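You operate a simulated robot arm through the tools that you are given. There is no shell and no other tool.

You run a simulated robot arm. Do the job below in one go: nothing can be reset, and whatever is moved stays where it is left.

TASK
Put things in order on the top of the board stack. At the end: the teal block from the top of the board stack stands on top of the brown tile clips box; the white valve motor from the top of the board stack stands where the beige wood block stood; the black rubber sleeve from the top of the board stack stands where the white valve motor stood; the beige wood block from the top of the board stack stands where the teal block stood; whatever was shut is shut again. Leave all else as you found it, and nothing knocked over.

It is judged by the outcome, as a careful person would: the job done as asked, and still so three seconds after it is handed in. It fails if anything else is knocked over, pushed out of place, dropped, spilled or broken.

THE ROBOT
A 6-joint arm with a two-finger parallel gripper, fixed in place. Base frame: the origin is on the floor under the middle of its stand, x ahead of it, y to its left, z up; the work surface is at about z = 780. Readings come in mm, degrees, newtons and seconds.
With the tool pointing down near the work surface it reaches from about 320 to 740 mm from the base axis. Its first joint turns from -66.0 to 66.0 degrees. Payload 2.45 kg.
The tool frame sits at the grasp point between the pads (the TCP): z along the fingers, y along the line on which they close. The tips reach 24 mm beyond it. The gripper opens to 68 mm. The fingers are 17 mm wide and 10 mm thick; the gripper's body (40 by 70 mm) begins 41 mm behind the TCP.
Orientation is that of the tool frame in the base frame, as a unit quaternion [w, x, y, z]. With the fingers straight down and closing along the base's y, the tool's x points along the base's -x, its y along +y and its z along -z.

THE INTERFACE
- The arm moves only by the tool apply_moves. Its argument "series" is a list of rows, each a list of 3 entries, a list of its own where there are three numbers: the turn, a rotation vector about the base's x, y, z in degrees, then the shift along the base's x, y, z in mm, then the finger opening in mm, from 0 to 68. In form: [[[ax, ay, az], [x, y, z], gripper], ...]. A call has 1 to 20 rows; each row shifts and turns the commanded pose from where the row before left it. Each row takes 0.2 s and may step no farther than 50 mm and 8.6 degrees from the row before; otherwise, or with a gripper value out of range, the whole call is refused. A pose out of reach is approached as far as the arm can. The call stops where the force on the tool passes 40 N (or 10 N more than at its start, if that is more) or the arm is blocked; 0.2 s more then pass. The fingers move at their own pace (about 108 mm/s each) and stop on an object; they squeeze with about 28 N. The grip force told is the motor's: it shows also when the fingers shut on nothing. Time passes only in rows, and 0.2 s behind the last, so rows that do not move let the fingers close. It gives the time, the measured TCP pose, the force on the tool (base axes), the opening and the grip force at its end, in the units of the frame above (readings bear some noise), with the torque about the TCP (base axes, N m) and any sound that the robot's microphone picked up.
- Cameras (640 x 400 px; columns grow to the right, rows downward): "scene" is fixed at [147, 408.5, 1447.5]; the picture's right is [-0.90, -0.44, 0.00], its down [-0.31, 0.62, -0.72] and it looks along [0.32, -0.65, -0.69] (base axes); focal length 309 px, centre (320, 200). "wrist" rides on the gripper at [84, 11, -75] in the tool frame; the picture's right is [-0.13, 0.99, 0.00], its down [-0.60, -0.08, -0.79] and it looks along [-0.79, -0.10, 0.61] (tool axes); focal length 251 px, centre (320, 200). There is no depth. A picture from a camera that has moved, and an enlarged one, comes with that camera's place and axes in the base frame and with its lens.
- camera(camera): a new picture of that camera. It takes no simulated time.
- inspect(camera, box): a new picture of the part [left, top, right, bottom] of that camera's present view, enlarged. It takes no simulated time.
- sign_off(): hands the job in; it is judged then, once.

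Nothing tells you positions but the pictures and the camera data. Unless the task says otherwise, let go and move clear before handing in.

The tools are called after "Call:" as a command line: name --argument value ..., lists and objects as JSON in quotes. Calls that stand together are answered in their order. apply_moves: Moves the arm, as the interface text tells. Its arguments: {"type":"object","properties":{"series":{"type":"array","items":{"type":"array"}}},"required":["series"]} The other tools are called the same way: camera (camera) takes a picture; inspect (camera, box) takes an enlarged picture of a part of a camera's view; sign_off () hands the job in.

At the start:

```text
t: 0.0
ee_pos: [395.2, -180.1, 1080.8]
orientation: [0.0, 0.002, 1.0, -0.001]
force: [-0.1, -0.4, -0.3]
moment: [0.0, -0.02, 0.0]
gripper_width: 67.9
finger_force: 0.0
```

scene: 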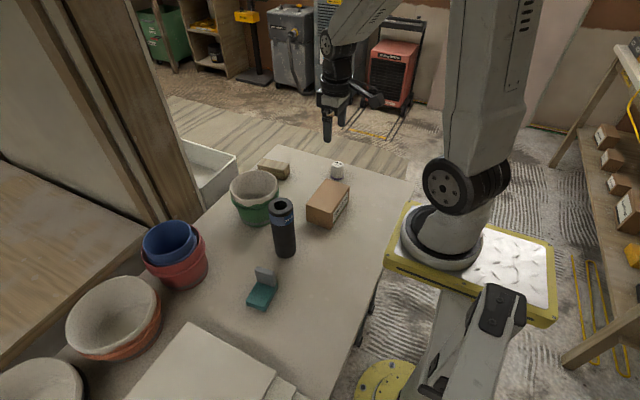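
wrist: 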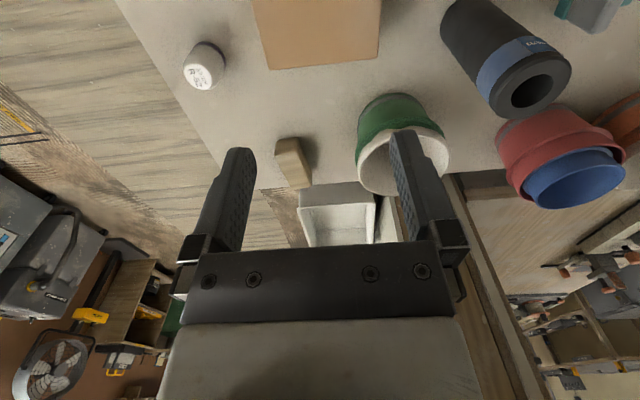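

I see a board stack top with a white valve motor, a beige wood block, a brown tile-clips box, a black sleeve, a teal block, and buckets/pots. I'll look closer at each before moving.

Call:
inspect --camera "scene" --box '[220, 140, 380, 240]'

Call:
inspect --camera "scene" --box '[220, 220, 380, 320]'

Call:
inspect --camera "wrist" --box '[160, 0, 640, 300]'

Call:
inspect --camera "scene" --box '[0, 200, 320, 400]'

```text
4.00 times, centred on (300, 190) of scene
camera zoom: at [147.0, 408.5, 1447.5], right [-0.9, -0.44, 0.0], down [-0.31, 0.62, -0.72], along [0.32, -0.65, -0.69], focal length 1234 px, centre (400, 240)
```

zoom: 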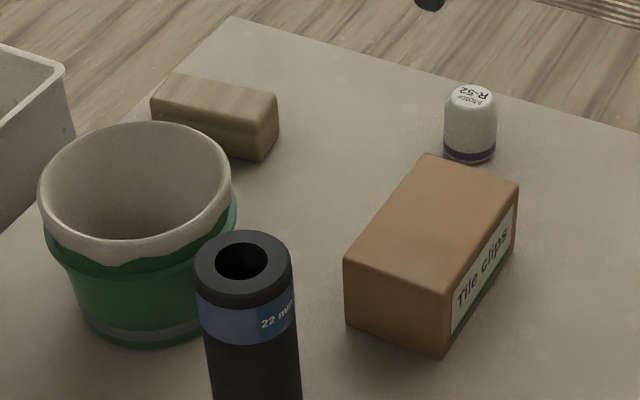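

```text
4.00 times, centred on (300, 270) of scene
camera zoom: at [147.0, 408.5, 1447.5], right [-0.9, -0.44, 0.0], down [-0.31, 0.62, -0.72], along [0.32, -0.65, -0.69], focal length 1234 px, centre (400, -80)
```

zoom: 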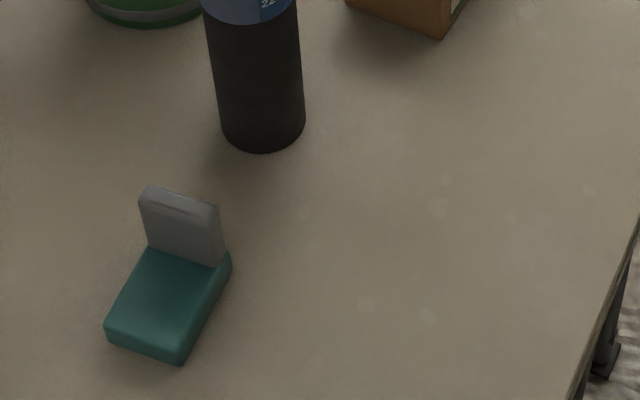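

```text
1.33 times, centred on (400, 150) of wrist
camera zoom: at [311.9, -171.2, 1155.0], right [0.13, 0.99, 0.0], down [0.6, -0.08, 0.79], along [0.79, -0.1, -0.61], focal length 335 px, centre (213, 267)
```

zoom: 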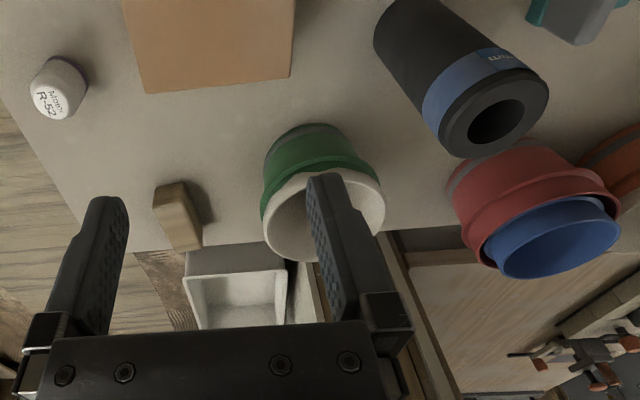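

```text
2.00 times, centred on (160, 300) of scene
camera zoom: at [147.0, 408.5, 1447.5], right [-0.9, -0.44, 0.0], down [-0.31, 0.62, -0.72], along [0.32, -0.65, -0.69], focal length 617 px, centre (640, 0)
```

zoom: 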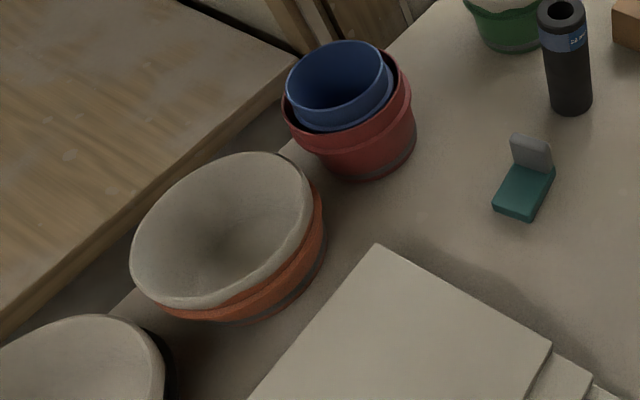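

The motor looks to be near (453,-350), the wood block near (660,-280), the box spans about x 377–451, y -262 to -127, the sleeve is near (453,-8), and the teal piece near (430,132). I'll move high above the teal with the wrist tilted to look at it more closely.

Call:
apply_moves --series '[[[0, 8, 0], [0, 45, 0], 68], [[0, 8, 0], [0, 45, 0], 68], [[0, 8, 0], [0, 45, 0], 68], [[0, 0, 0], [0, 45, 0], 68], [[0, 0, 0], [0, 45, 0], 68], [[0, 0, 0], [0, 45, 0], 68], [[0, 0, 0], [0, 40, 0], 68], [[0, 0, 0], [0, 0, 0], 68]]'

Call:
camera --camera "wrist"

Call:
camera --camera "scene"

```text
t: 1.8
ee_pos: [392.9, 128.6, 1080.1]
orientation: [-0.208, 0.001, 0.978, -0.001]
force: [-0.2, 0.2, -0.1]
moment: [0.0, -0.01, -0.04]
gripper_width: 68.1
finger_force: 0.1
```

```text
taken
camera wrist: at [347.0, 139.8, 1181.5], right [0.12, 0.99, -0.05], down [0.87, -0.08, 0.48], along [0.47, -0.1, -0.88], focal length 251 px, centre (320, 200)
```

wrist: 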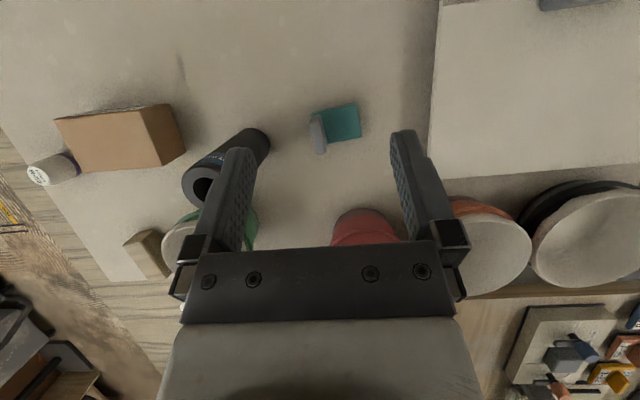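

```text
taken
```

scene: 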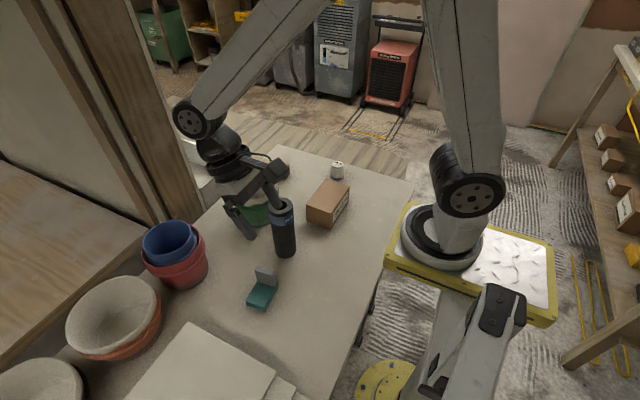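

The wrist camera now shows the teal piece, sleeve and box from above. I'll zoom in to get the geometry of each.

Call:
inspect --camera "wrist" --box '[256, 80, 416, 180]'

Call:
inspect --camera "wrist" --box '[0, 80, 288, 260]'

Call:
inspect --camera "scene" --box '[230, 255, 294, 315]'

```text
4.00 times, centred on (336, 130) of wrist
camera zoom: at [347.0, 139.8, 1181.5], right [0.12, 0.99, -0.05], down [0.87, -0.08, 0.48], along [0.47, -0.1, -0.88], focal length 1006 px, centre (256, 480)
```

zoom: 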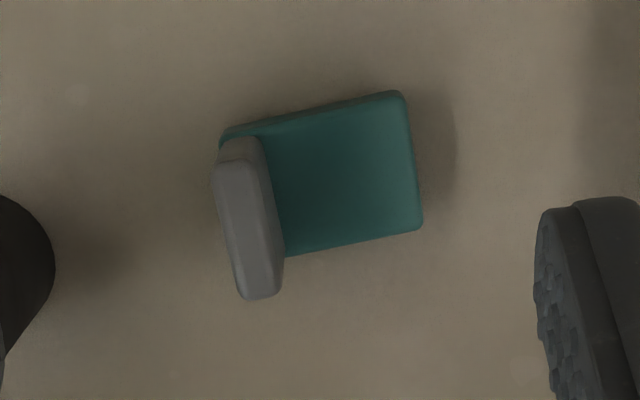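

```text
2.22 times, centred on (144, 170) of wrist
camera zoom: at [347.0, 139.8, 1181.5], right [0.12, 0.99, -0.05], down [0.87, -0.08, 0.48], along [0.47, -0.1, -0.88], focal length 559 px, centre (711, 267)
```

zoom: 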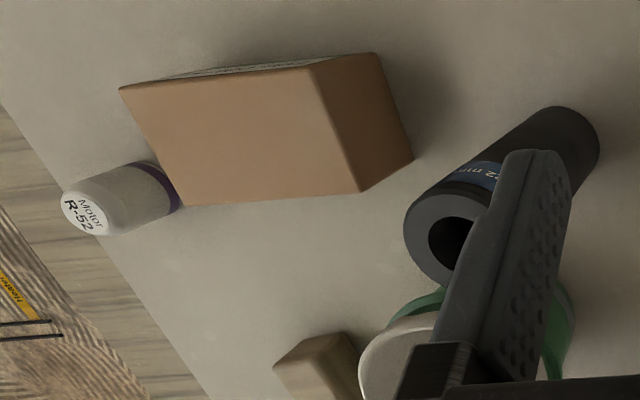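

```text
6.67 times, centred on (262, 285) of scene
camera zoom: at [147.0, 408.6, 1447.5], right [-0.9, -0.44, 0.0], down [-0.31, 0.62, -0.72], along [0.32, -0.65, -0.69], focal length 2057 px, centre (707, -367)
```

zoom: 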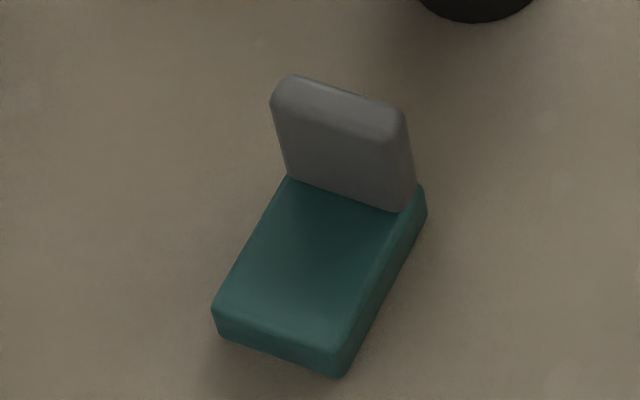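

The teal piece is a teal base about 47×67 mm, turned about 6° and centred near (432.5,134.5). A gray plate about 70 mm high stands on its -y end near y≈106. I plan to pinch that plate across its thickness, so next I straighten the wrist, yaw 6° and move in above it to check alignment.

Call:
apply_moves --series '[[[0, -8, 0], [10, -6, 0], 68], [[0, -8, 0], [10, -6, -10], 68], [[0, -8, 0], [10, -6, -30], 68], [[0, 0, 6], [10, -6, -40], 68], [[0, 0, 0], [0, 0, -40], 68], [[0, 0, 0], [0, 0, -30], 68], [[0, 0, 0], [0, 0, 0], 68], [[0, 0, 0], [0, 0, 0], 68]]'

Call:
camera --camera "wrist"

Call:
inspect --camera "scene" --box '[180, 160, 340, 320]'

```text
t: 3.6
ee_pos: [435.9, 103.9, 930.1]
orientation: [0.001, -0.051, 0.999, -0.001]
force: [-0.2, 0.3, -0.7]
moment: [-0.02, 0.01, 0.0]
gripper_width: 68.0
finger_force: 0.0
```

```text
taken
camera wrist: at [350.7, 105.7, 1004.3], right [0.03, 1.0, 0.0], down [0.61, -0.01, 0.79], along [0.79, -0.02, -0.61], focal length 251 px, centre (320, 200)
```

wrist: 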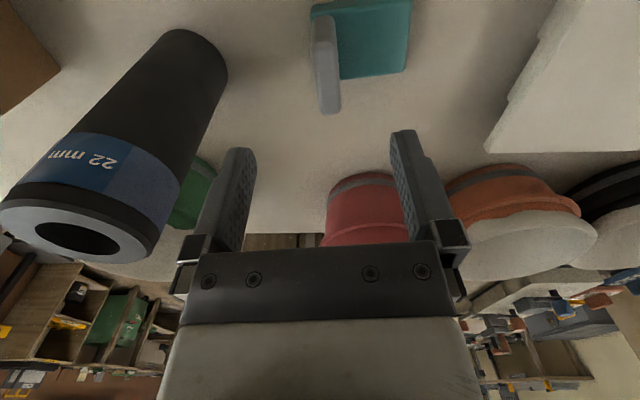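

```text
2.50 times, centred on (260, 240) of scene
camera zoom: at [147.0, 408.5, 1447.5], right [-0.9, -0.44, 0.0], down [-0.31, 0.62, -0.72], along [0.32, -0.65, -0.69], focal length 771 px, centre (470, 100)
```

zoom: 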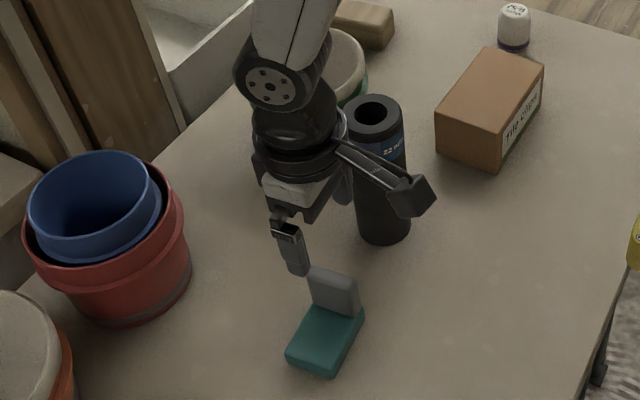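

The gripper is at z≈930 above the gray plate. I'll zoom the wrist view to measure the plate precisely.

Call:
inspect --camera "wrist" --box '[270, 0, 430, 120]'

Call:
inspect --camera "wrist" --box '[0, 0, 260, 280]'

```text
3.33 times, centred on (350, 60) of wrist
camera zoom: at [350.7, 105.7, 1004.3], right [0.03, 1.0, 0.0], down [0.61, -0.01, 0.79], along [0.79, -0.02, -0.61], focal length 838 px, centre (220, 667)
```

zoom: 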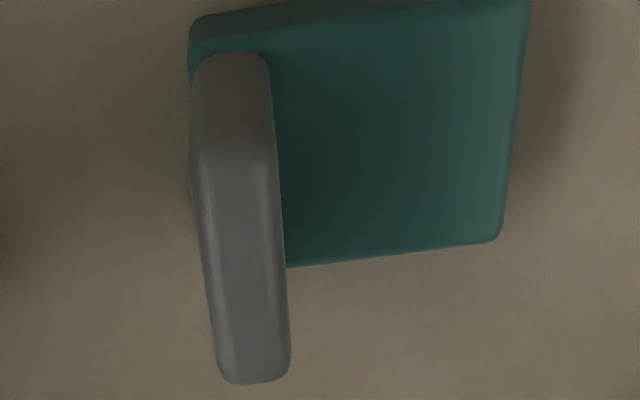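

```text
1.43 times, centred on (130, 140) of wrist
camera zoom: at [350.7, 105.7, 1004.3], right [0.03, 1.0, 0.0], down [0.61, -0.01, 0.79], along [0.79, -0.02, -0.61], focal length 359 px, centre (591, 286)
```

zoom: 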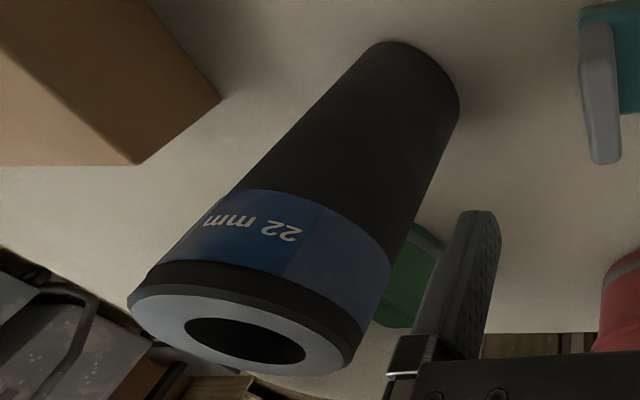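

The plate centre is about (433,108), its top is at z≈845, and it is about 14 mm thick. I'll shift slightly, descend to z≈833 with the tips just above the teal base, and close.

Call:
apply_moves --series '[[[0, 0, 0], [-2, 4, -20], 68], [[0, 0, 0], [0, 0, -30], 68], [[0, 0, 0], [0, 0, -25], 68], [[0, 0, 0], [0, 0, -15], 68], [[0, 0, 0], [0, 0, -7], 68], [[0, 0, 0], [0, 0, 0], 68]]'

Call:
camera --camera "wrist"

Call:
inspect --camera "scene" --box '[200, 200, 320, 320]'

```text
t: 5.0
ee_pos: [434.6, 107.9, 833.8]
orientation: [-0.001, -0.052, 0.999, 0.0]
force: [0.6, -0.1, -0.6]
moment: [0.0, -0.03, 0.02]
gripper_width: 68.1
finger_force: 0.1
```

```text
taken
camera wrist: at [349.7, 108.8, 907.6], right [0.03, 1.0, 0.0], down [0.61, -0.01, 0.79], along [0.79, -0.02, -0.61], focal length 251 px, centre (320, 200)
```

wrist: 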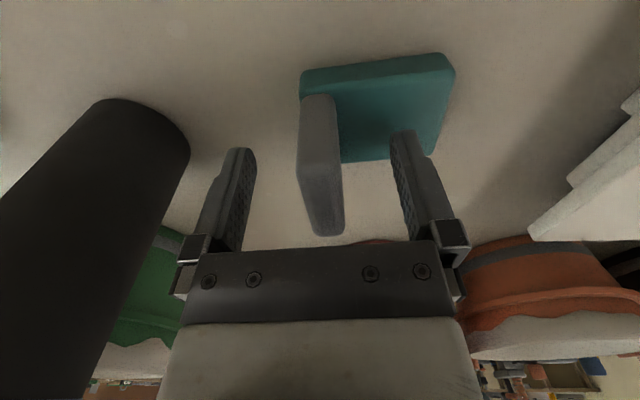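

```text
3.33 times, centred on (260, 260) of scene
camera zoom: at [147.0, 408.5, 1447.5], right [-0.9, -0.44, 0.0], down [-0.31, 0.62, -0.72], along [0.32, -0.65, -0.69], focal length 1028 px, centre (520, 0)
```

zoom: 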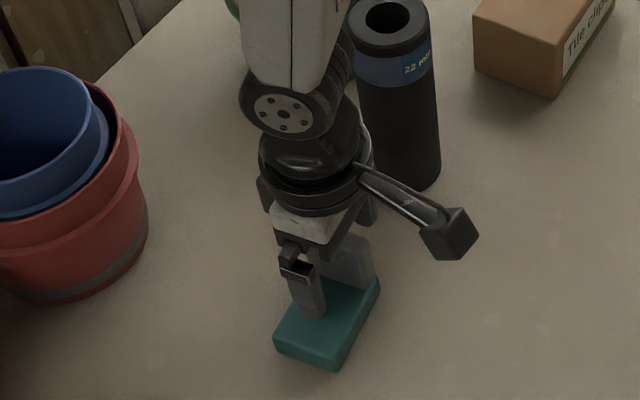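

The fingers straddle the plate with it centred between them. I'll close and then lift a little to test the grip.

Call:
apply_moves --series '[[[0, 0, 0], [0, 0, 0], 30], [[0, 0, 0], [0, 0, 0], 5], [[0, 0, 0], [0, 0, 0], 5], [[0, 0, 0], [0, 0, 0], 5]]'

Call:
apply_moves --series '[[[0, 0, 0], [0, 0, 5], 5], [[0, 0, 0], [0, 0, 10], 5], [[0, 0, 0], [0, 0, 15], 5], [[0, 0, 0], [0, 0, 0], 5]]'

Call:
camera --camera "wrist"

Call:
inspect --camera "scene" --box '[200, 200, 320, 320]'

```text
t: 6.0
ee_pos: [434.6, 107.9, 833.8]
orientation: [0.001, -0.051, 0.999, -0.001]
force: [0.3, -1.2, 0.2]
moment: [0.02, -0.01, 0.02]
gripper_width: 15.7
finger_force: 27.7
```

```text
t: 7.0
ee_pos: [433.9, 107.2, 865.0]
orientation: [0.001, -0.051, 0.999, -0.001]
force: [-0.2, -0.3, -1.0]
moment: [-0.07, 0.0, 0.02]
gripper_width: 15.7
finger_force: 28.2
```

```text
taken
camera wrist: at [349.4, 108.7, 938.1], right [0.03, 1.0, 0.0], down [0.61, -0.01, 0.79], along [0.79, -0.02, -0.61], focal length 251 px, centre (320, 200)
```

wrist: 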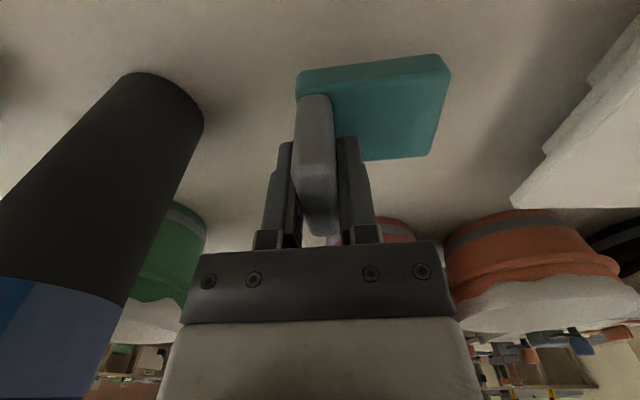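

```text
3.33 times, centred on (260, 260) of scene
camera zoom: at [147.1, 408.5, 1447.5], right [-0.9, -0.44, 0.0], down [-0.31, 0.62, -0.72], along [0.32, -0.65, -0.69], focal length 1028 px, centre (520, 0)
```

zoom: 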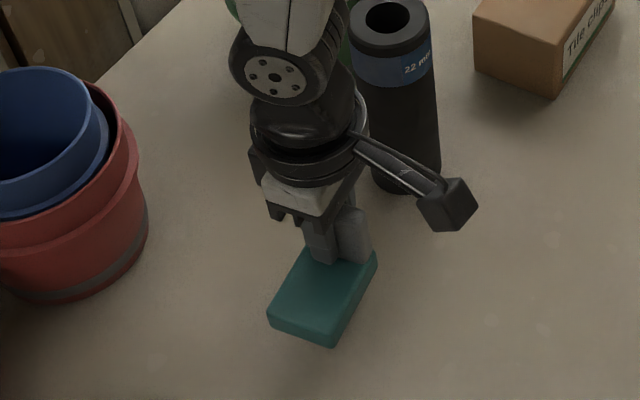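

The whole teal piece came up as one, weighs about 1 N, and is held firmly. The box top looks centred near (411,-185), with its top around z≈841–848. I'll lift above the sleeve height, carry the piece across, square it to the box, and check.

Call:
apply_moves --series '[[[0, 0, 0], [0, 0, 40], 5], [[0, 0, 0], [0, 0, 45], 5], [[0, 0, 0], [0, 0, 45], 5], [[0, 0, 0], [0, 0, 45], 5], [[0, 0, -1], [-3, -30, 5], 5], [[0, 0, -1], [-3, -42, 0], 5], [[0, 0, -1], [-3, -42, 0], 5], [[0, 0, -1], [-3, -42, 0], 5], [[0, 0, -1], [-3, -42, 0], 5], [[0, 0, -1], [-3, -42, 0], 5], [[0, 0, -1], [-3, -42, 0], 5], [[0, 0, 0], [-2, -35, 0], 5], [[0, 0, 0], [0, 0, 0], 5], [[0, 0, 0], [0, 0, 0], 5]]'

Call:
camera --camera "wrist"

Call:
camera --camera "scene"

```text
t: 10.0
ee_pos: [412.4, -208.5, 1041.3]
orientation: [0.0, 0.008, 1.0, -0.001]
force: [0.3, -0.1, 0.3]
moment: [-0.03, 0.01, 0.01]
gripper_width: 15.6
finger_force: 28.3
```

```text
taken
camera wrist: at [328.2, -197.3, 1116.1], right [0.15, 0.99, 0.0], down [0.6, -0.09, 0.79], along [0.78, -0.12, -0.61], focal length 251 px, centre (320, 200)
```

wrist: 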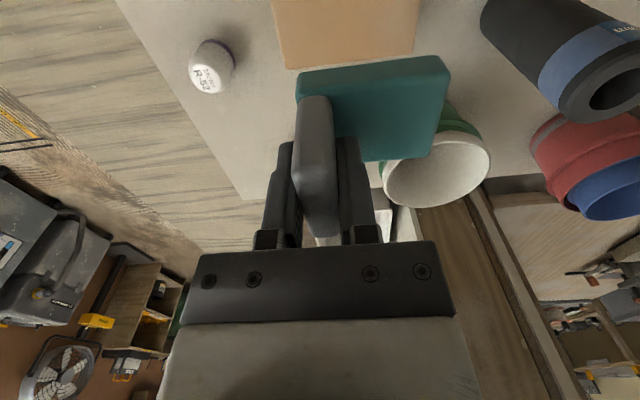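

```text
taken
```

scene: 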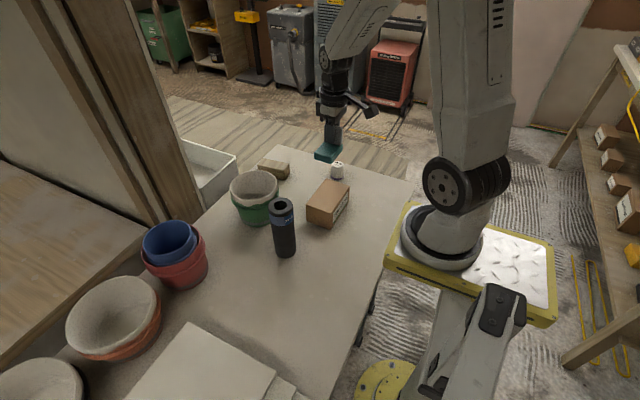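

The teal piece hangs over the box. I'll descend to just above it and check the gap.

Call:
apply_moves --series '[[[0, 0, 0], [-1, -2, -40], 5], [[0, 0, 0], [0, 0, -40], 5], [[0, 0, 0], [0, 0, -25], 5], [[0, 0, 0], [0, 0, -13], 5], [[0, 0, 0], [0, 0, 0], 5]]'

Call:
inspect --camera "scene" --box '[270, 140, 390, 240]'

Call:
camera --camera "wrist"

```text
t: 11.2
ee_pos: [410.5, -210.9, 924.7]
orientation: [0.0, 0.01, 1.0, -0.001]
force: [0.1, 0.0, -0.5]
moment: [-0.01, -0.01, -0.02]
gripper_width: 15.6
finger_force: 27.6
```

```text
4.00 times, centred on (330, 190) of scene
camera zoom: at [147.1, 408.5, 1447.5], right [-0.9, -0.44, 0.0], down [-0.31, 0.62, -0.72], along [0.32, -0.65, -0.69], focal length 1234 px, centre (280, 240)
```

zoom: 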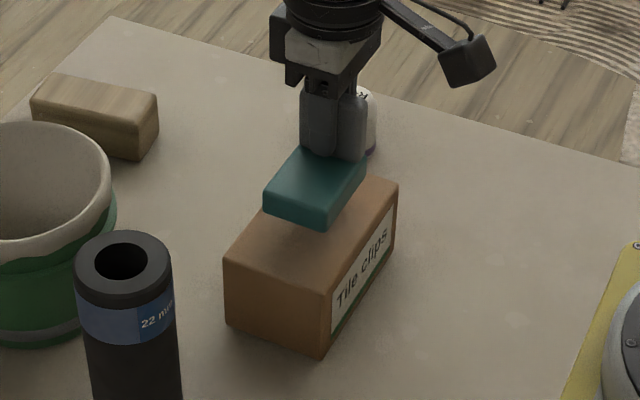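

```text
taken
camera wrist: at [325.9, -199.4, 1000.1], right [0.15, 0.99, 0.0], down [0.6, -0.09, 0.79], along [0.78, -0.12, -0.61], focal length 251 px, centre (320, 200)
```

wrist: 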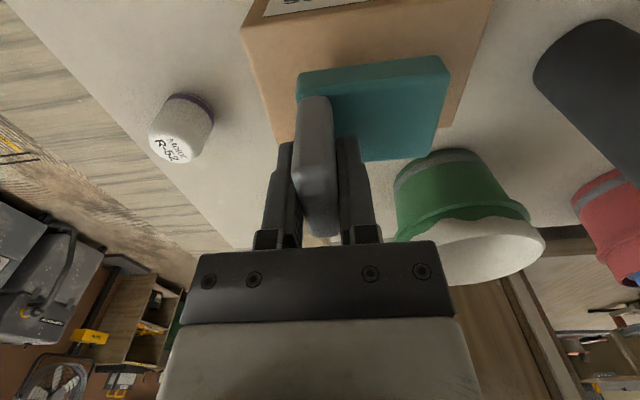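

The gap is about 25 mm. I'll go down in small steps and watch the force.

Call:
apply_moves --series '[[[0, 0, 0], [0, 0, -8], 5], [[0, 0, 0], [0, 0, -6], 5], [[0, 0, 0], [0, 0, -3], 5], [[0, 0, 0], [0, 0, 0], 5]]'

Call:
inspect --camera "scene" --box '[290, 150, 370, 230]'

```text
t: 12.2
ee_pos: [410.2, -209.9, 909.5]
orientation: [0.0, 0.009, 1.0, -0.001]
force: [0.0, -0.6, -1.0]
moment: [0.0, 0.0, 0.01]
gripper_width: 15.4
finger_force: 28.1
```

```text
5.00 times, centred on (330, 190) of scene
camera zoom: at [147.1, 408.5, 1447.5], right [-0.9, -0.44, 0.0], down [-0.31, 0.62, -0.72], along [0.32, -0.65, -0.69], focal length 1543 px, centre (270, 250)
```

zoom: 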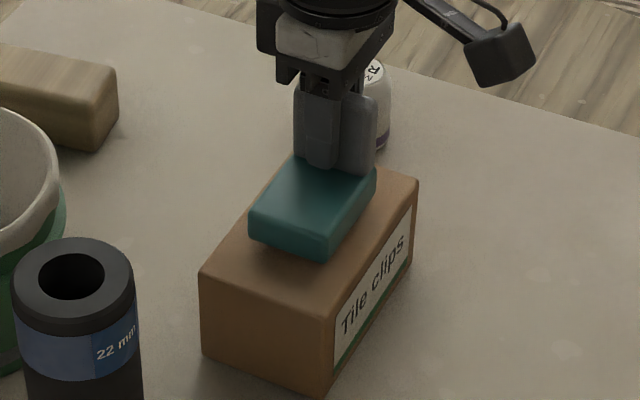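

Call:
apply_moves --series '[[[0, 0, 0], [0, 0, -2], 5], [[0, 0, 0], [0, 0, -2], 5], [[0, 0, 0], [0, 0, 0], 5]]'

Call:
apply_moves --series '[[[0, 0, 0], [0, 0, -2], 5], [[0, 0, 0], [0, 0, 0], 5]]'

Call:
apply_moves --series '[[[0, 0, 0], [0, 0, -2], 5], [[0, 0, 0], [0, 0, 0], 5]]'

```text
t: 13.0
ee_pos: [409.9, -211.1, 904.5]
orientation: [0.0, 0.01, 1.0, 0.0]
force: [-0.2, -0.2, -1.1]
moment: [0.0, 0.01, 0.01]
gripper_width: 15.6
finger_force: 28.1
```

```text
t: 13.6
ee_pos: [409.0, -210.9, 903.3]
orientation: [-0.001, 0.009, 1.0, -0.001]
force: [-0.7, 2.4, 8.0]
moment: [0.23, 0.09, 0.01]
gripper_width: 15.7
finger_force: 27.8
```

```text
t: 14.2
ee_pos: [410.7, -211.0, 902.1]
orientation: [0.001, 0.01, 1.0, -0.001]
force: [-3.0, 3.7, 22.2]
moment: [0.34, 0.02, 0.05]
gripper_width: 16.0
finger_force: 27.9
```

Contact is at TCP z≈903.5, so the box top is about 850. I'll ease off slightly, then open the fingers.

Call:
apply_moves --series '[[[0, 0, 0], [0, 0, 2], 5], [[0, 0, 0], [0, 0, 0], 5]]'

Call:
apply_moves --series '[[[0, 0, 0], [0, 0, 0], 20], [[0, 0, 0], [0, 0, 0], 40], [[0, 0, 0], [0, 0, 0], 50], [[0, 0, 0], [0, 0, 0], 50]]'

Call:
camera --camera "wrist"

Call:
inspect --camera "scene" --box '[290, 150, 370, 230]'

```text
t: 14.8
ee_pos: [408.2, -210.2, 903.1]
orientation: [-0.001, 0.009, 1.0, 0.0]
force: [-0.3, -0.2, -0.3]
moment: [-0.06, -0.01, 0.04]
gripper_width: 15.8
finger_force: 28.2
```

```text
t: 15.8
ee_pos: [409.9, -211.0, 903.5]
orientation: [0.0, 0.009, 1.0, -0.001]
force: [-0.6, -0.3, 0.2]
moment: [-0.03, -0.02, -0.03]
gripper_width: 50.1
finger_force: 0.0
```

```text
taken
camera wrist: at [325.8, -199.2, 977.4], right [0.15, 0.99, 0.0], down [0.6, -0.09, 0.79], along [0.78, -0.12, -0.61], focal length 251 px, centre (320, 200)
```

wrist: 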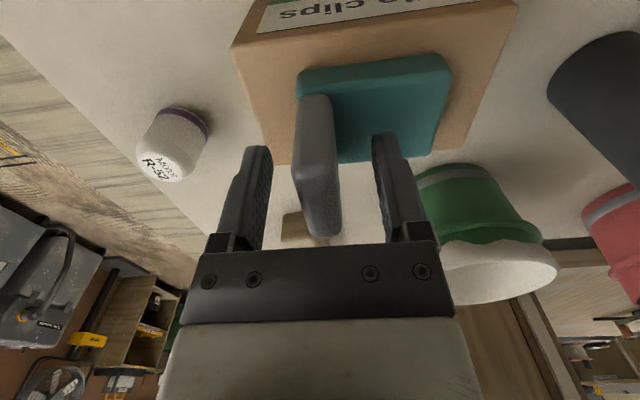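

```text
5.00 times, centred on (330, 190) of scene
camera zoom: at [147.0, 408.5, 1447.5], right [-0.9, -0.44, 0.0], down [-0.31, 0.62, -0.72], along [0.32, -0.65, -0.69], focal length 1543 px, centre (270, 250)
```

zoom: 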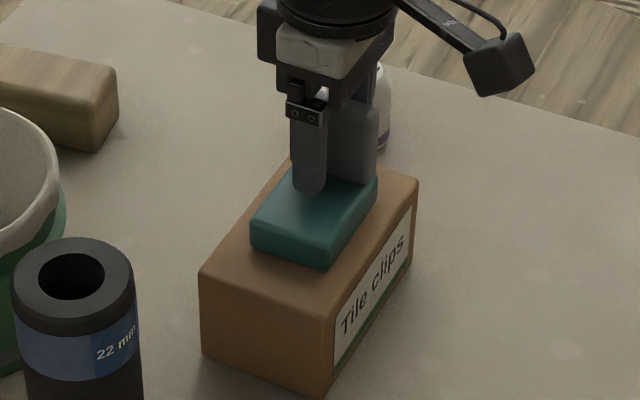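

The teal piece stands well inside the box top. I'll rise clear and move toward the wood block for a closer look.

Call:
apply_moves --series '[[[0, 0, 0], [0, 0, 15], 50], [[0, 0, 0], [0, 0, 40], 60], [[0, 0, 0], [0, 0, 45], 68], [[0, 0, 1], [30, -10, 30], 68], [[0, 0, 0], [45, -15, 0], 68], [[0, 0, 0], [45, -15, -10], 68], [[0, 0, 0], [30, -15, -30], 68], [[0, 0, 0], [0, 0, 0], 68]]'

Call:
camera --camera "wrist"

Call:
camera --camera "scene"

```text
t: 17.6
ee_pos: [558.2, -266.3, 990.0]
orientation: [-0.001, 0.001, 1.0, -0.001]
force: [0.1, 0.2, -1.1]
moment: [0.0, 0.01, -0.01]
gripper_width: 68.1
finger_force: 0.1
```

```text
taken
camera wrist: at [474.5, -256.1, 1064.9], right [0.13, 0.99, 0.0], down [0.6, -0.08, 0.79], along [0.79, -0.1, -0.61], focal length 251 px, centre (320, 200)
```

wrist: 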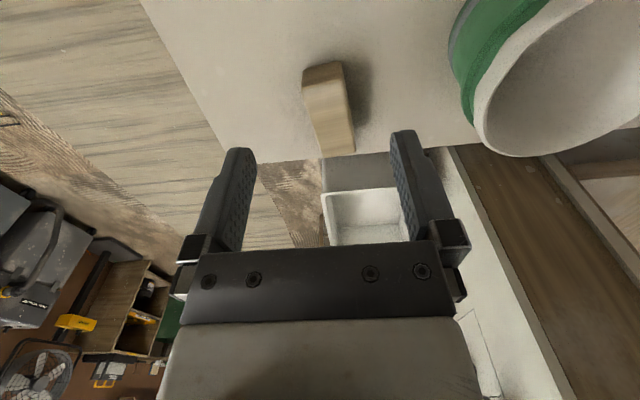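

```text
taken
```

scene: 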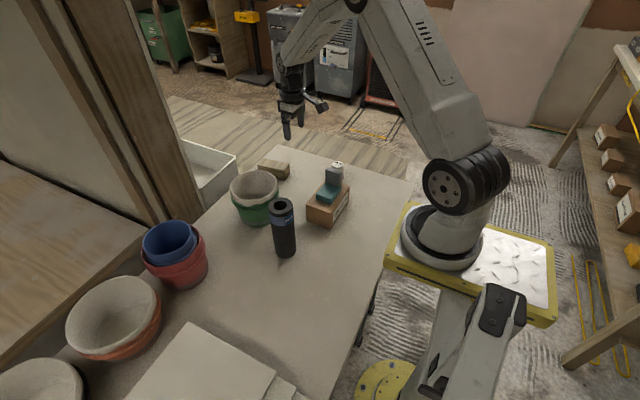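

Call:
inspect --camera "wrist" --box '[270, 40, 390, 170]'

Call:
inspect --camera "scene" --box '[240, 140, 370, 230]'

```text
3.08 times, centred on (330, 105) of wrist
camera zoom: at [474.5, -256.1, 1064.9], right [0.13, 0.99, 0.0], down [0.6, -0.08, 0.79], along [0.79, -0.1, -0.61], focal length 774 px, centre (289, 492)
```

zoom: 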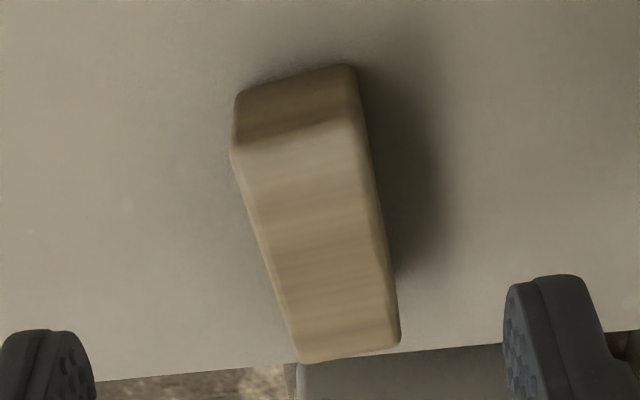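

```text
4.44 times, centred on (305, 185) of scene
camera zoom: at [147.1, 408.5, 1447.5], right [-0.9, -0.44, 0.0], down [-0.31, 0.62, -0.72], along [0.32, -0.65, -0.69], focal length 1371 px, centre (387, 267)
```

zoom: 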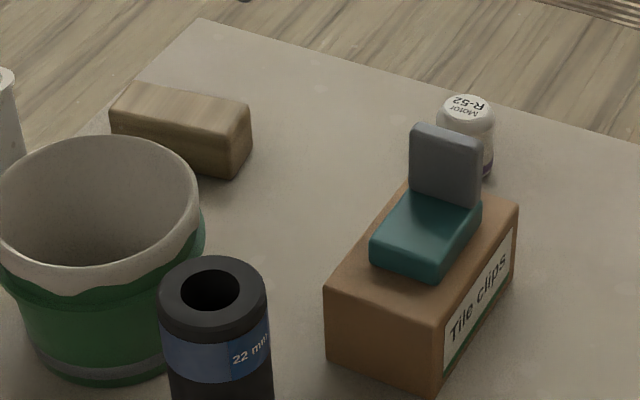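

The wood block measures about 97×43×37 mm, centred near (654,-264) and turned about 6.5°. I'll move above it, yaw to match, and check alignment before lowering.

Call:
apply_moves --series '[[[0, 0, 3], [35, 0, -20], 68], [[0, 0, 3.5], [35, 1, -30], 68], [[0, 0, 0], [26, 1, -30], 68], [[0, 0, 0], [0, 0, -20], 68], [[0, 0, 0], [0, 0, 0], 68], [[0, 0, 0], [0, 0, 0], 68]]'

Call:
camera --camera "wrist"

Call:
inspect --camera "scene" --box '[220, 90, 380, 210]'

```text
t: 19.0
ee_pos: [655.7, -264.5, 891.5]
orientation: [0.001, -0.055, 0.998, -0.001]
force: [-0.7, 0.8, -0.4]
moment: [-0.04, 0.04, 0.0]
gripper_width: 68.0
finger_force: 0.2
```

```text
taken
camera wrist: at [570.7, -263.8, 966.1], right [0.02, 1.0, 0.0], down [0.61, -0.01, 0.79], along [0.79, -0.01, -0.61], focal length 251 px, centre (320, 200)
```

wrist: 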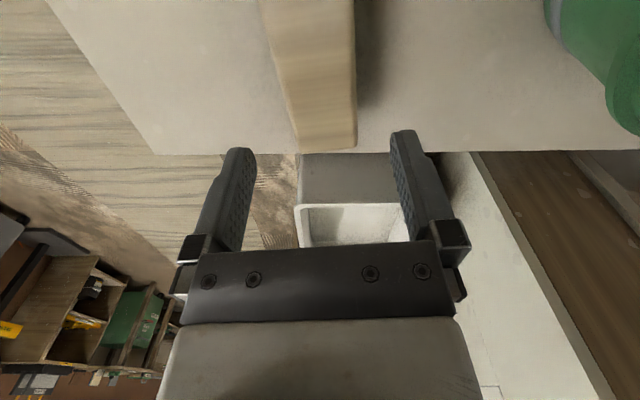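

```text
3.33 times, centred on (300, 150) of scene
camera zoom: at [147.0, 408.5, 1447.5], right [-0.9, -0.44, 0.0], down [-0.31, 0.62, -0.72], along [0.32, -0.65, -0.69], focal length 1028 px, centre (387, 367)
```

zoom: 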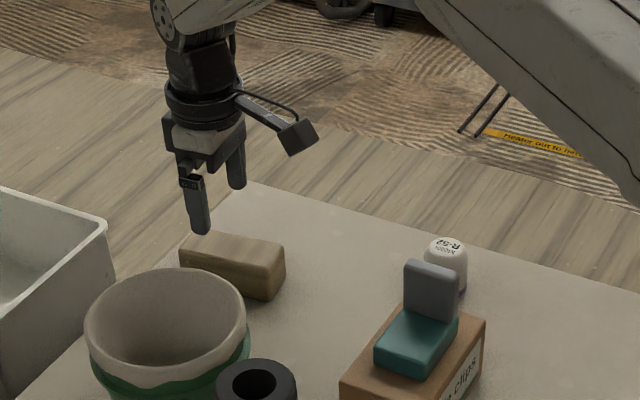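

The fingers line up with the block's centreline, so I'll descend to grasp height.

Call:
apply_moves --series '[[[0, 0, 0], [-2, 0, -25], 68], [[0, 0, 0], [0, 0, -25], 68], [[0, 0, 0], [0, 0, -20], 68], [[0, 0, 0], [0, 0, -8], 68], [[0, 0, 0], [0, 0, -3], 68], [[0, 0, 0], [0, 0, 0], 68]]'

Call:
camera --camera "wrist"

Call:
inspect --camera "scene" --box '[220, 120, 340, 210]'

```text
t: 20.4
ee_pos: [654.6, -263.5, 812.0]
orientation: [0.001, -0.056, 0.998, -0.001]
force: [0.0, 0.0, 0.0]
moment: [0.02, 0.01, 0.01]
gripper_width: 67.9
finger_force: 0.1
```

```text
taken
camera wrist: at [569.6, -262.6, 886.5], right [0.02, 1.0, 0.0], down [0.61, -0.01, 0.79], along [0.79, -0.01, -0.61], focal length 251 px, centre (320, 200)
```

wrist: 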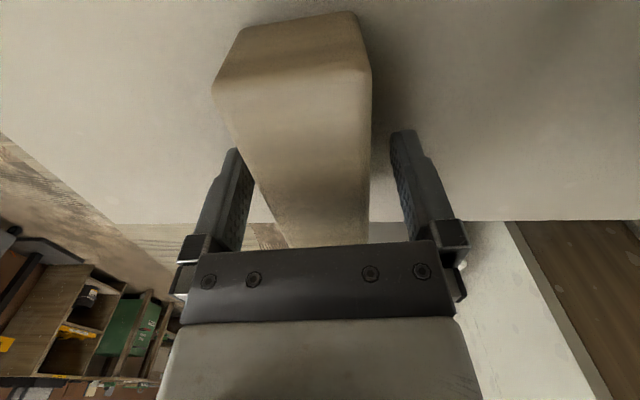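

```text
4.44 times, centred on (280, 165) of scene
camera zoom: at [147.0, 408.5, 1447.5], right [-0.9, -0.44, 0.0], down [-0.31, 0.62, -0.72], along [0.32, -0.65, -0.69], focal length 1371 px, centre (498, 356)
```

zoom: 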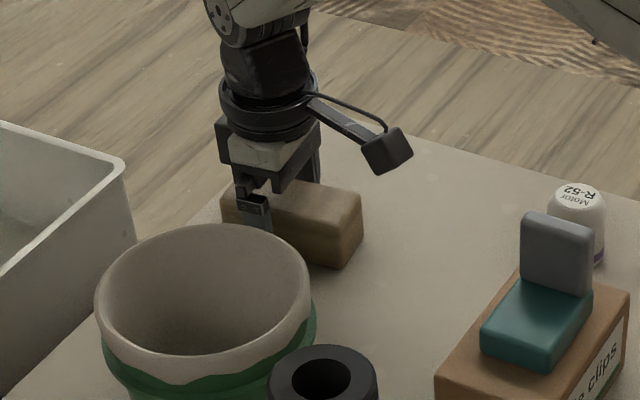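

The block sits about 3 mm to the -y side of the finger centre. I'll shift to match, then close.

Call:
apply_moves --series '[[[0, 0, 0], [-2, -3, -1], 68], [[0, 0, 0], [0, 0, 0], 55], [[0, 0, 0], [0, 0, 0], 38], [[0, 0, 0], [0, 0, 0], 34], [[0, 0, 0], [0, 0, 0], 34]]'

Call:
camera --camera "wrist"

```text
t: 21.6
ee_pos: [652.1, -265.9, 811.4]
orientation: [0.001, -0.055, 0.998, -0.001]
force: [0.5, 1.4, 1.0]
moment: [0.07, 0.07, 0.01]
gripper_width: 44.8
finger_force: 27.7
```

```text
taken
camera wrist: at [567.4, -265.4, 885.1], right [0.02, 1.0, 0.0], down [0.61, -0.01, 0.79], along [0.79, -0.01, -0.61], focal length 251 px, centre (320, 200)
```

wrist: 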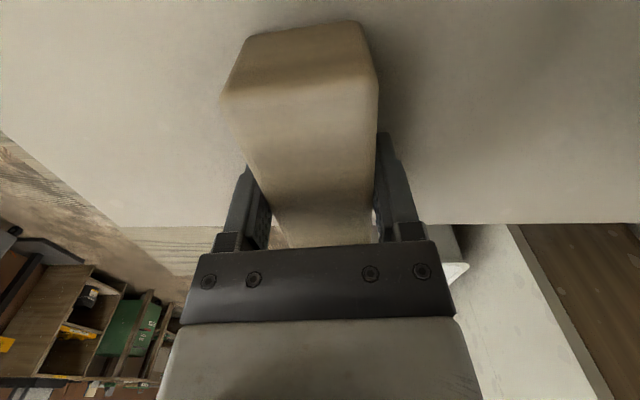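

The wood is gripped at 44.8 mm wide, centred near (652,-266). I'll lift it, check it holds, and carry it high over to the teal's old place.

Call:
apply_moves --series '[[[0, 0, 0], [0, 0, 8], 34], [[0, 0, 0], [0, 0, 15], 34], [[0, 0, 0], [0, 0, 0], 34]]'

Call:
inspect --camera "scene" --box '[220, 110, 340, 200]'

Call:
camera --camera "wrist"

```text
t: 22.4
ee_pos: [651.7, -266.4, 833.8]
orientation: [0.0, -0.056, 0.998, -0.001]
force: [-0.6, -1.3, -0.6]
moment: [0.01, -0.03, 0.04]
gripper_width: 44.8
finger_force: 28.1
```

```text
4.44 times, centred on (280, 155) of scene
camera zoom: at [147.1, 408.5, 1447.5], right [-0.9, -0.44, 0.0], down [-0.31, 0.62, -0.72], along [0.32, -0.65, -0.69], focal length 1371 px, centre (498, 400)
```

zoom: 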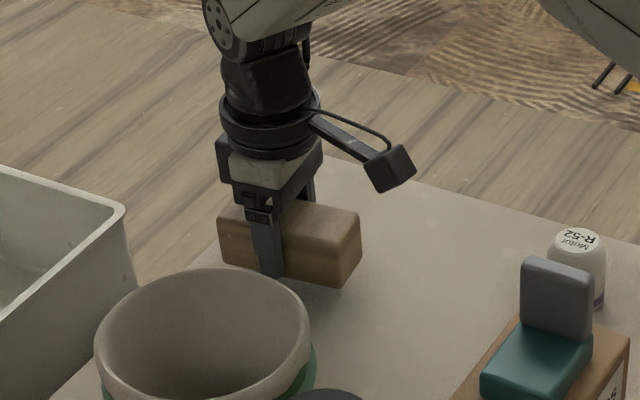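

```text
taken
camera wrist: at [567.5, -265.2, 907.8], right [0.02, 1.0, 0.0], down [0.61, -0.01, 0.79], along [0.79, -0.01, -0.61], focal length 251 px, centre (320, 200)
```

wrist: 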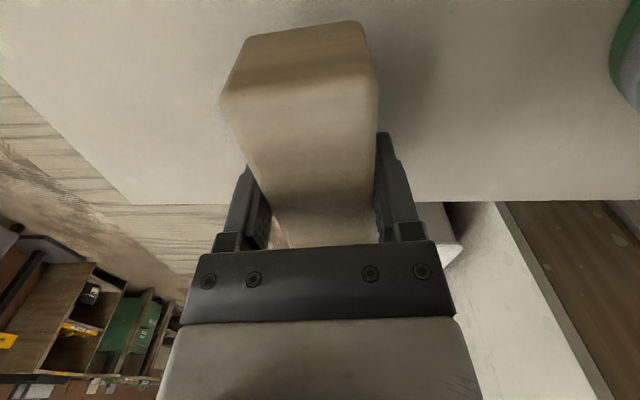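

The block lifted cleanly and level. I'll carry it up and over to the teal's old spot near (432,133).

Call:
apply_moves --series '[[[0, 0, 0], [0, 0, 30], 34], [[0, 0, 0], [0, 0, 35], 34], [[0, 0, 0], [-20, 8, 35], 34], [[0, 0, 0], [-25, 12, 35], 34], [[0, 0, 0], [-25, 15, 35], 34], [[0, 0, 0], [-25, 20, 30], 34], [[0, 0, 0], [-14, 34, 10], 34], [[0, 0, 0], [-12, 38, 0], 34], [[0, 0, 0], [-12, 38, 0], 34], [[0, 0, 0], [-12, 38, 0], 34], [[0, 0, 0], [-12, 38, 0], 34], [[0, 0, 0], [-12, 38, 0], 34], [[0, 0, 0], [-12, 38, 0], 34], [[0, 0, 0], [-12, 38, 0], 34], [[0, 0, 0], [-12, 32, 0], 34], [[0, 0, 0], [-10, 20, 0], 34], [[0, 0, 0], [-5, 10, 0], 34], [[0, 0, 0], [0, 0, 0], 34], [[0, 0, 0], [0, 0, 0], 34]]'

Call:
camera --camera "wrist"

Call:
camera --camera "scene"

```text
t: 26.4
ee_pos: [430.2, 149.3, 1044.2]
orientation: [0.0, -0.056, 0.998, -0.001]
force: [0.9, -0.4, -1.2]
moment: [0.01, -0.01, -0.03]
gripper_width: 44.6
finger_force: 27.8
```

```text
taken
camera wrist: at [346.2, 151.2, 1117.4], right [0.02, 1.0, 0.0], down [0.61, -0.01, 0.79], along [0.79, -0.01, -0.61], focal length 251 px, centre (320, 200)
```

wrist: 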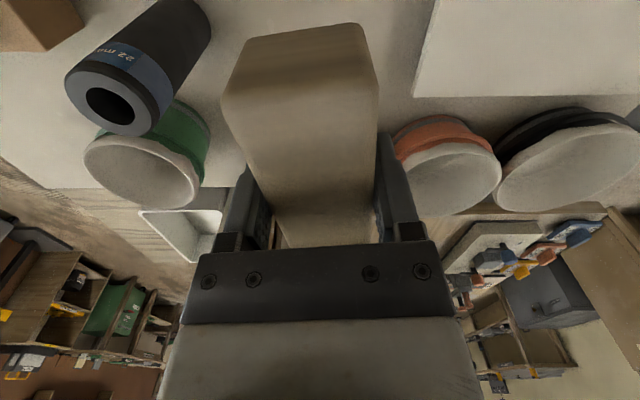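

```text
taken
```

scene: 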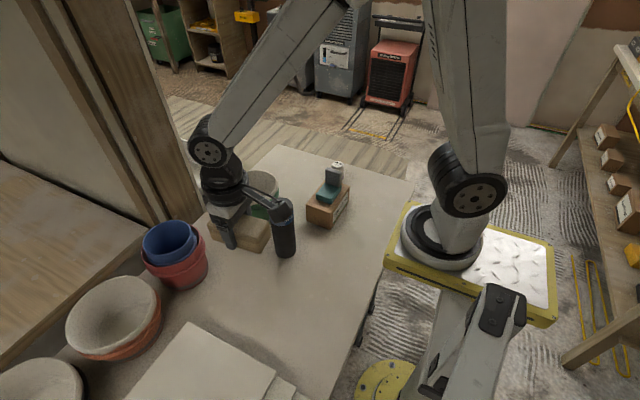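

I'm a bit past it in y, at 149 versus 133. I'll correct that and descend to about 20 mm above the surface.

Call:
apply_moves --series '[[[0, 0, 0], [2, -16, 0], 34], [[0, 0, 0], [0, 0, -40], 34], [[0, 0, 0], [0, 0, -45], 34], [[0, 0, 0], [0, 0, -45], 34], [[0, 0, 0], [0, 0, -40], 34], [[0, 0, 0], [0, 0, -25], 34], [[0, 0, 0], [0, 0, -12], 34], [[0, 0, 0], [0, 0, 0], 34]]'

Call:
camera --camera "wrist"

Call:
inspect --camera "scene" --box '[190, 190, 350, 310]'

```text
t: 28.2
ee_pos: [435.9, 134.6, 836.8]
orientation: [0.0, -0.055, 0.998, -0.001]
force: [0.3, 0.9, -1.7]
moment: [-0.02, -0.01, 0.03]
gripper_width: 44.7
finger_force: 28.1
```

```text
taken
camera wrist: at [350.0, 134.9, 910.5], right [0.02, 1.0, 0.0], down [0.61, -0.01, 0.79], along [0.79, -0.01, -0.61], focal length 251 px, centre (320, 200)
```

wrist: 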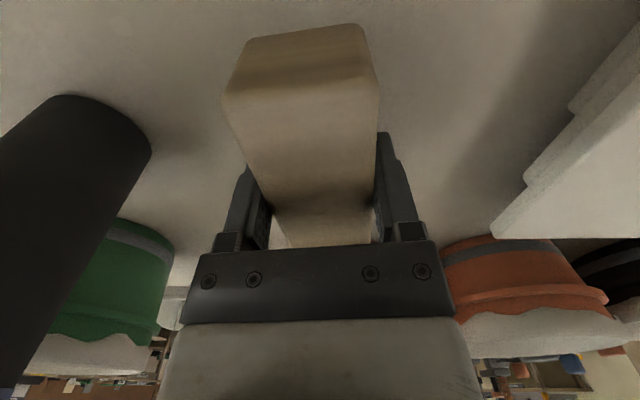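

```text
3.33 times, centred on (270, 250) of scene
camera zoom: at [147.1, 408.5, 1447.5], right [-0.9, -0.44, 0.0], down [-0.31, 0.62, -0.72], along [0.32, -0.65, -0.69], focal length 1028 px, centre (487, 33)
```

zoom: 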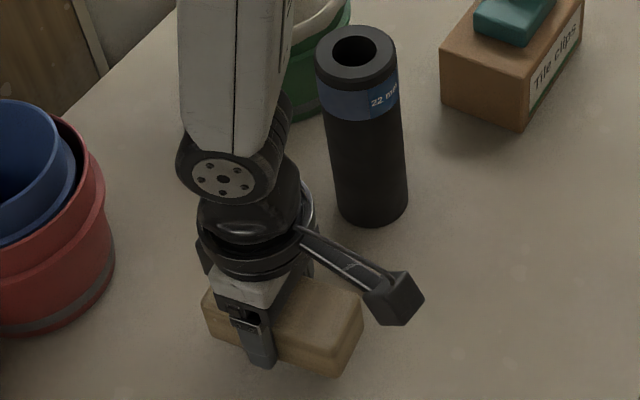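

Call:
apply_moves --series '[[[0, 0, 0], [-2.5, -1, -12], 34], [[0, 0, 0], [0, 0, -7], 34], [[0, 0, 0], [0, 0, -3], 34], [[0, 0, 0], [0, 0, 0], 34]]'

Call:
apply_moves --series '[[[0, 0, 0], [0, 0, -1.5], 34], [[0, 0, 0], [0, 0, 0], 34]]'

```text
t: 29.2
ee_pos: [432.0, 132.7, 815.0]
orientation: [0.001, -0.056, 0.998, -0.002]
force: [0.3, -0.3, -0.6]
moment: [0.01, -0.01, 0.01]
gripper_width: 44.9
finger_force: 27.4
```

```text
t: 29.8
ee_pos: [431.1, 132.7, 812.7]
orientation: [0.0, -0.055, 0.998, -0.001]
force: [0.9, -0.8, -1.1]
moment: [0.01, 0.02, 0.0]
gripper_width: 44.6
finger_force: 28.0
```

Call:
apply_moves --series '[[[0, 0, 0], [0, 0, -1], 34], [[0, 0, 0], [0, 0, 0], 34]]'

Call:
apply_moves --series '[[[0, 0, 0], [0, 0, -1], 34], [[0, 0, 0], [0, 0, 0], 34]]'

```text
t: 30.4
ee_pos: [432.0, 134.1, 813.5]
orientation: [0.0, -0.055, 0.998, -0.001]
force: [0.6, 0.6, -0.9]
moment: [0.02, 0.0, 0.04]
gripper_width: 44.3
finger_force: 28.1
```

```text
t: 31.0
ee_pos: [431.7, 133.5, 810.7]
orientation: [0.0, -0.056, 0.998, 0.0]
force: [-0.1, -0.8, -1.5]
moment: [-0.01, 0.03, -0.01]
gripper_width: 44.7
finger_force: 28.2
```

Call:
apply_moves --series '[[[0, 0, 0], [0, 0, -1], 34], [[0, 0, 0], [0, 0, 0], 34]]'

Call:
apply_moves --series '[[[0, 0, 0], [0, 0, -1], 34], [[0, 0, 0], [0, 0, 0], 34]]'

```text
t: 31.6
ee_pos: [431.7, 134.0, 810.3]
orientation: [0.0, -0.057, 0.998, -0.001]
force: [-2.2, 0.0, 6.7]
moment: [0.15, -0.1, 0.05]
gripper_width: 44.9
finger_force: 28.3
```

```text
t: 32.2
ee_pos: [433.3, 133.9, 809.7]
orientation: [0.001, -0.056, 0.998, 0.0]
force: [-6.1, -0.8, 24.4]
moment: [0.01, 0.06, 0.08]
gripper_width: 45.0
finger_force: 28.2
```

Contact is made, with force rising to 24 N. I'll ease off 1.2 mm and open the fingers.

Call:
apply_moves --series '[[[0, 0, 0], [0, 0, 1.3], 34], [[0, 0, 0], [0, 0, 0], 34], [[0, 0, 0], [0, 0, 0], 50], [[0, 0, 0], [0, 0, 0], 62], [[0, 0, 0], [0, 0, 0], 68], [[0, 0, 0], [0, 0, 0], 68]]'

Call:
camera --camera "wrist"

Call:
inspect --camera "scene" --box '[190, 190, 350, 310]'

```text
t: 33.6
ee_pos: [431.6, 132.9, 810.4]
orientation: [0.001, -0.056, 0.998, -0.001]
force: [-0.5, -0.1, 0.4]
moment: [0.02, 0.01, -0.02]
gripper_width: 68.0
finger_force: 0.1
```

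```text
taken
camera wrist: at [346.6, 133.9, 884.5], right [0.02, 1.0, 0.0], down [0.61, -0.01, 0.79], along [0.79, -0.01, -0.61], focal length 251 px, centre (320, 200)
```

wrist: 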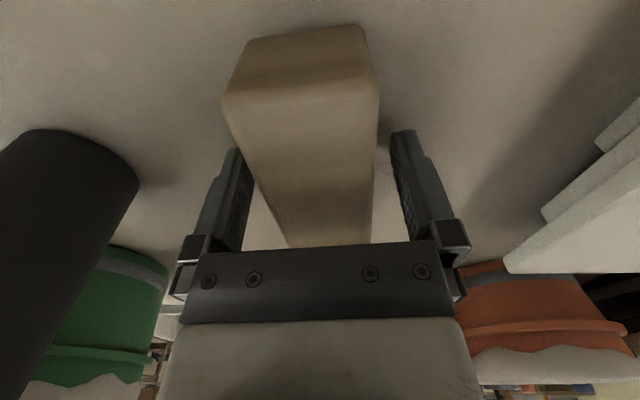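

```text
3.33 times, centred on (270, 250) of scene
camera zoom: at [147.0, 408.5, 1447.5], right [-0.9, -0.44, 0.0], down [-0.31, 0.62, -0.72], along [0.32, -0.65, -0.69], focal length 1028 px, centre (487, 33)
```

zoom: 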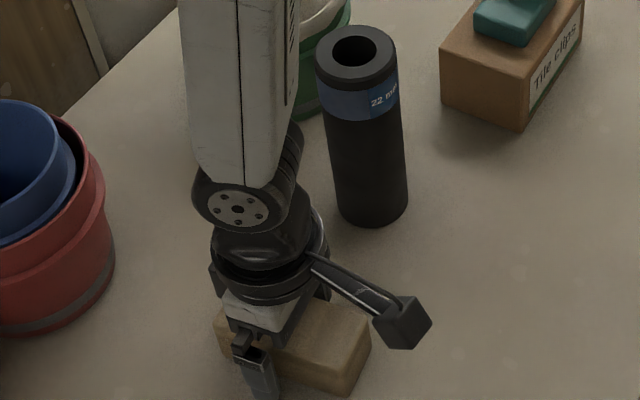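

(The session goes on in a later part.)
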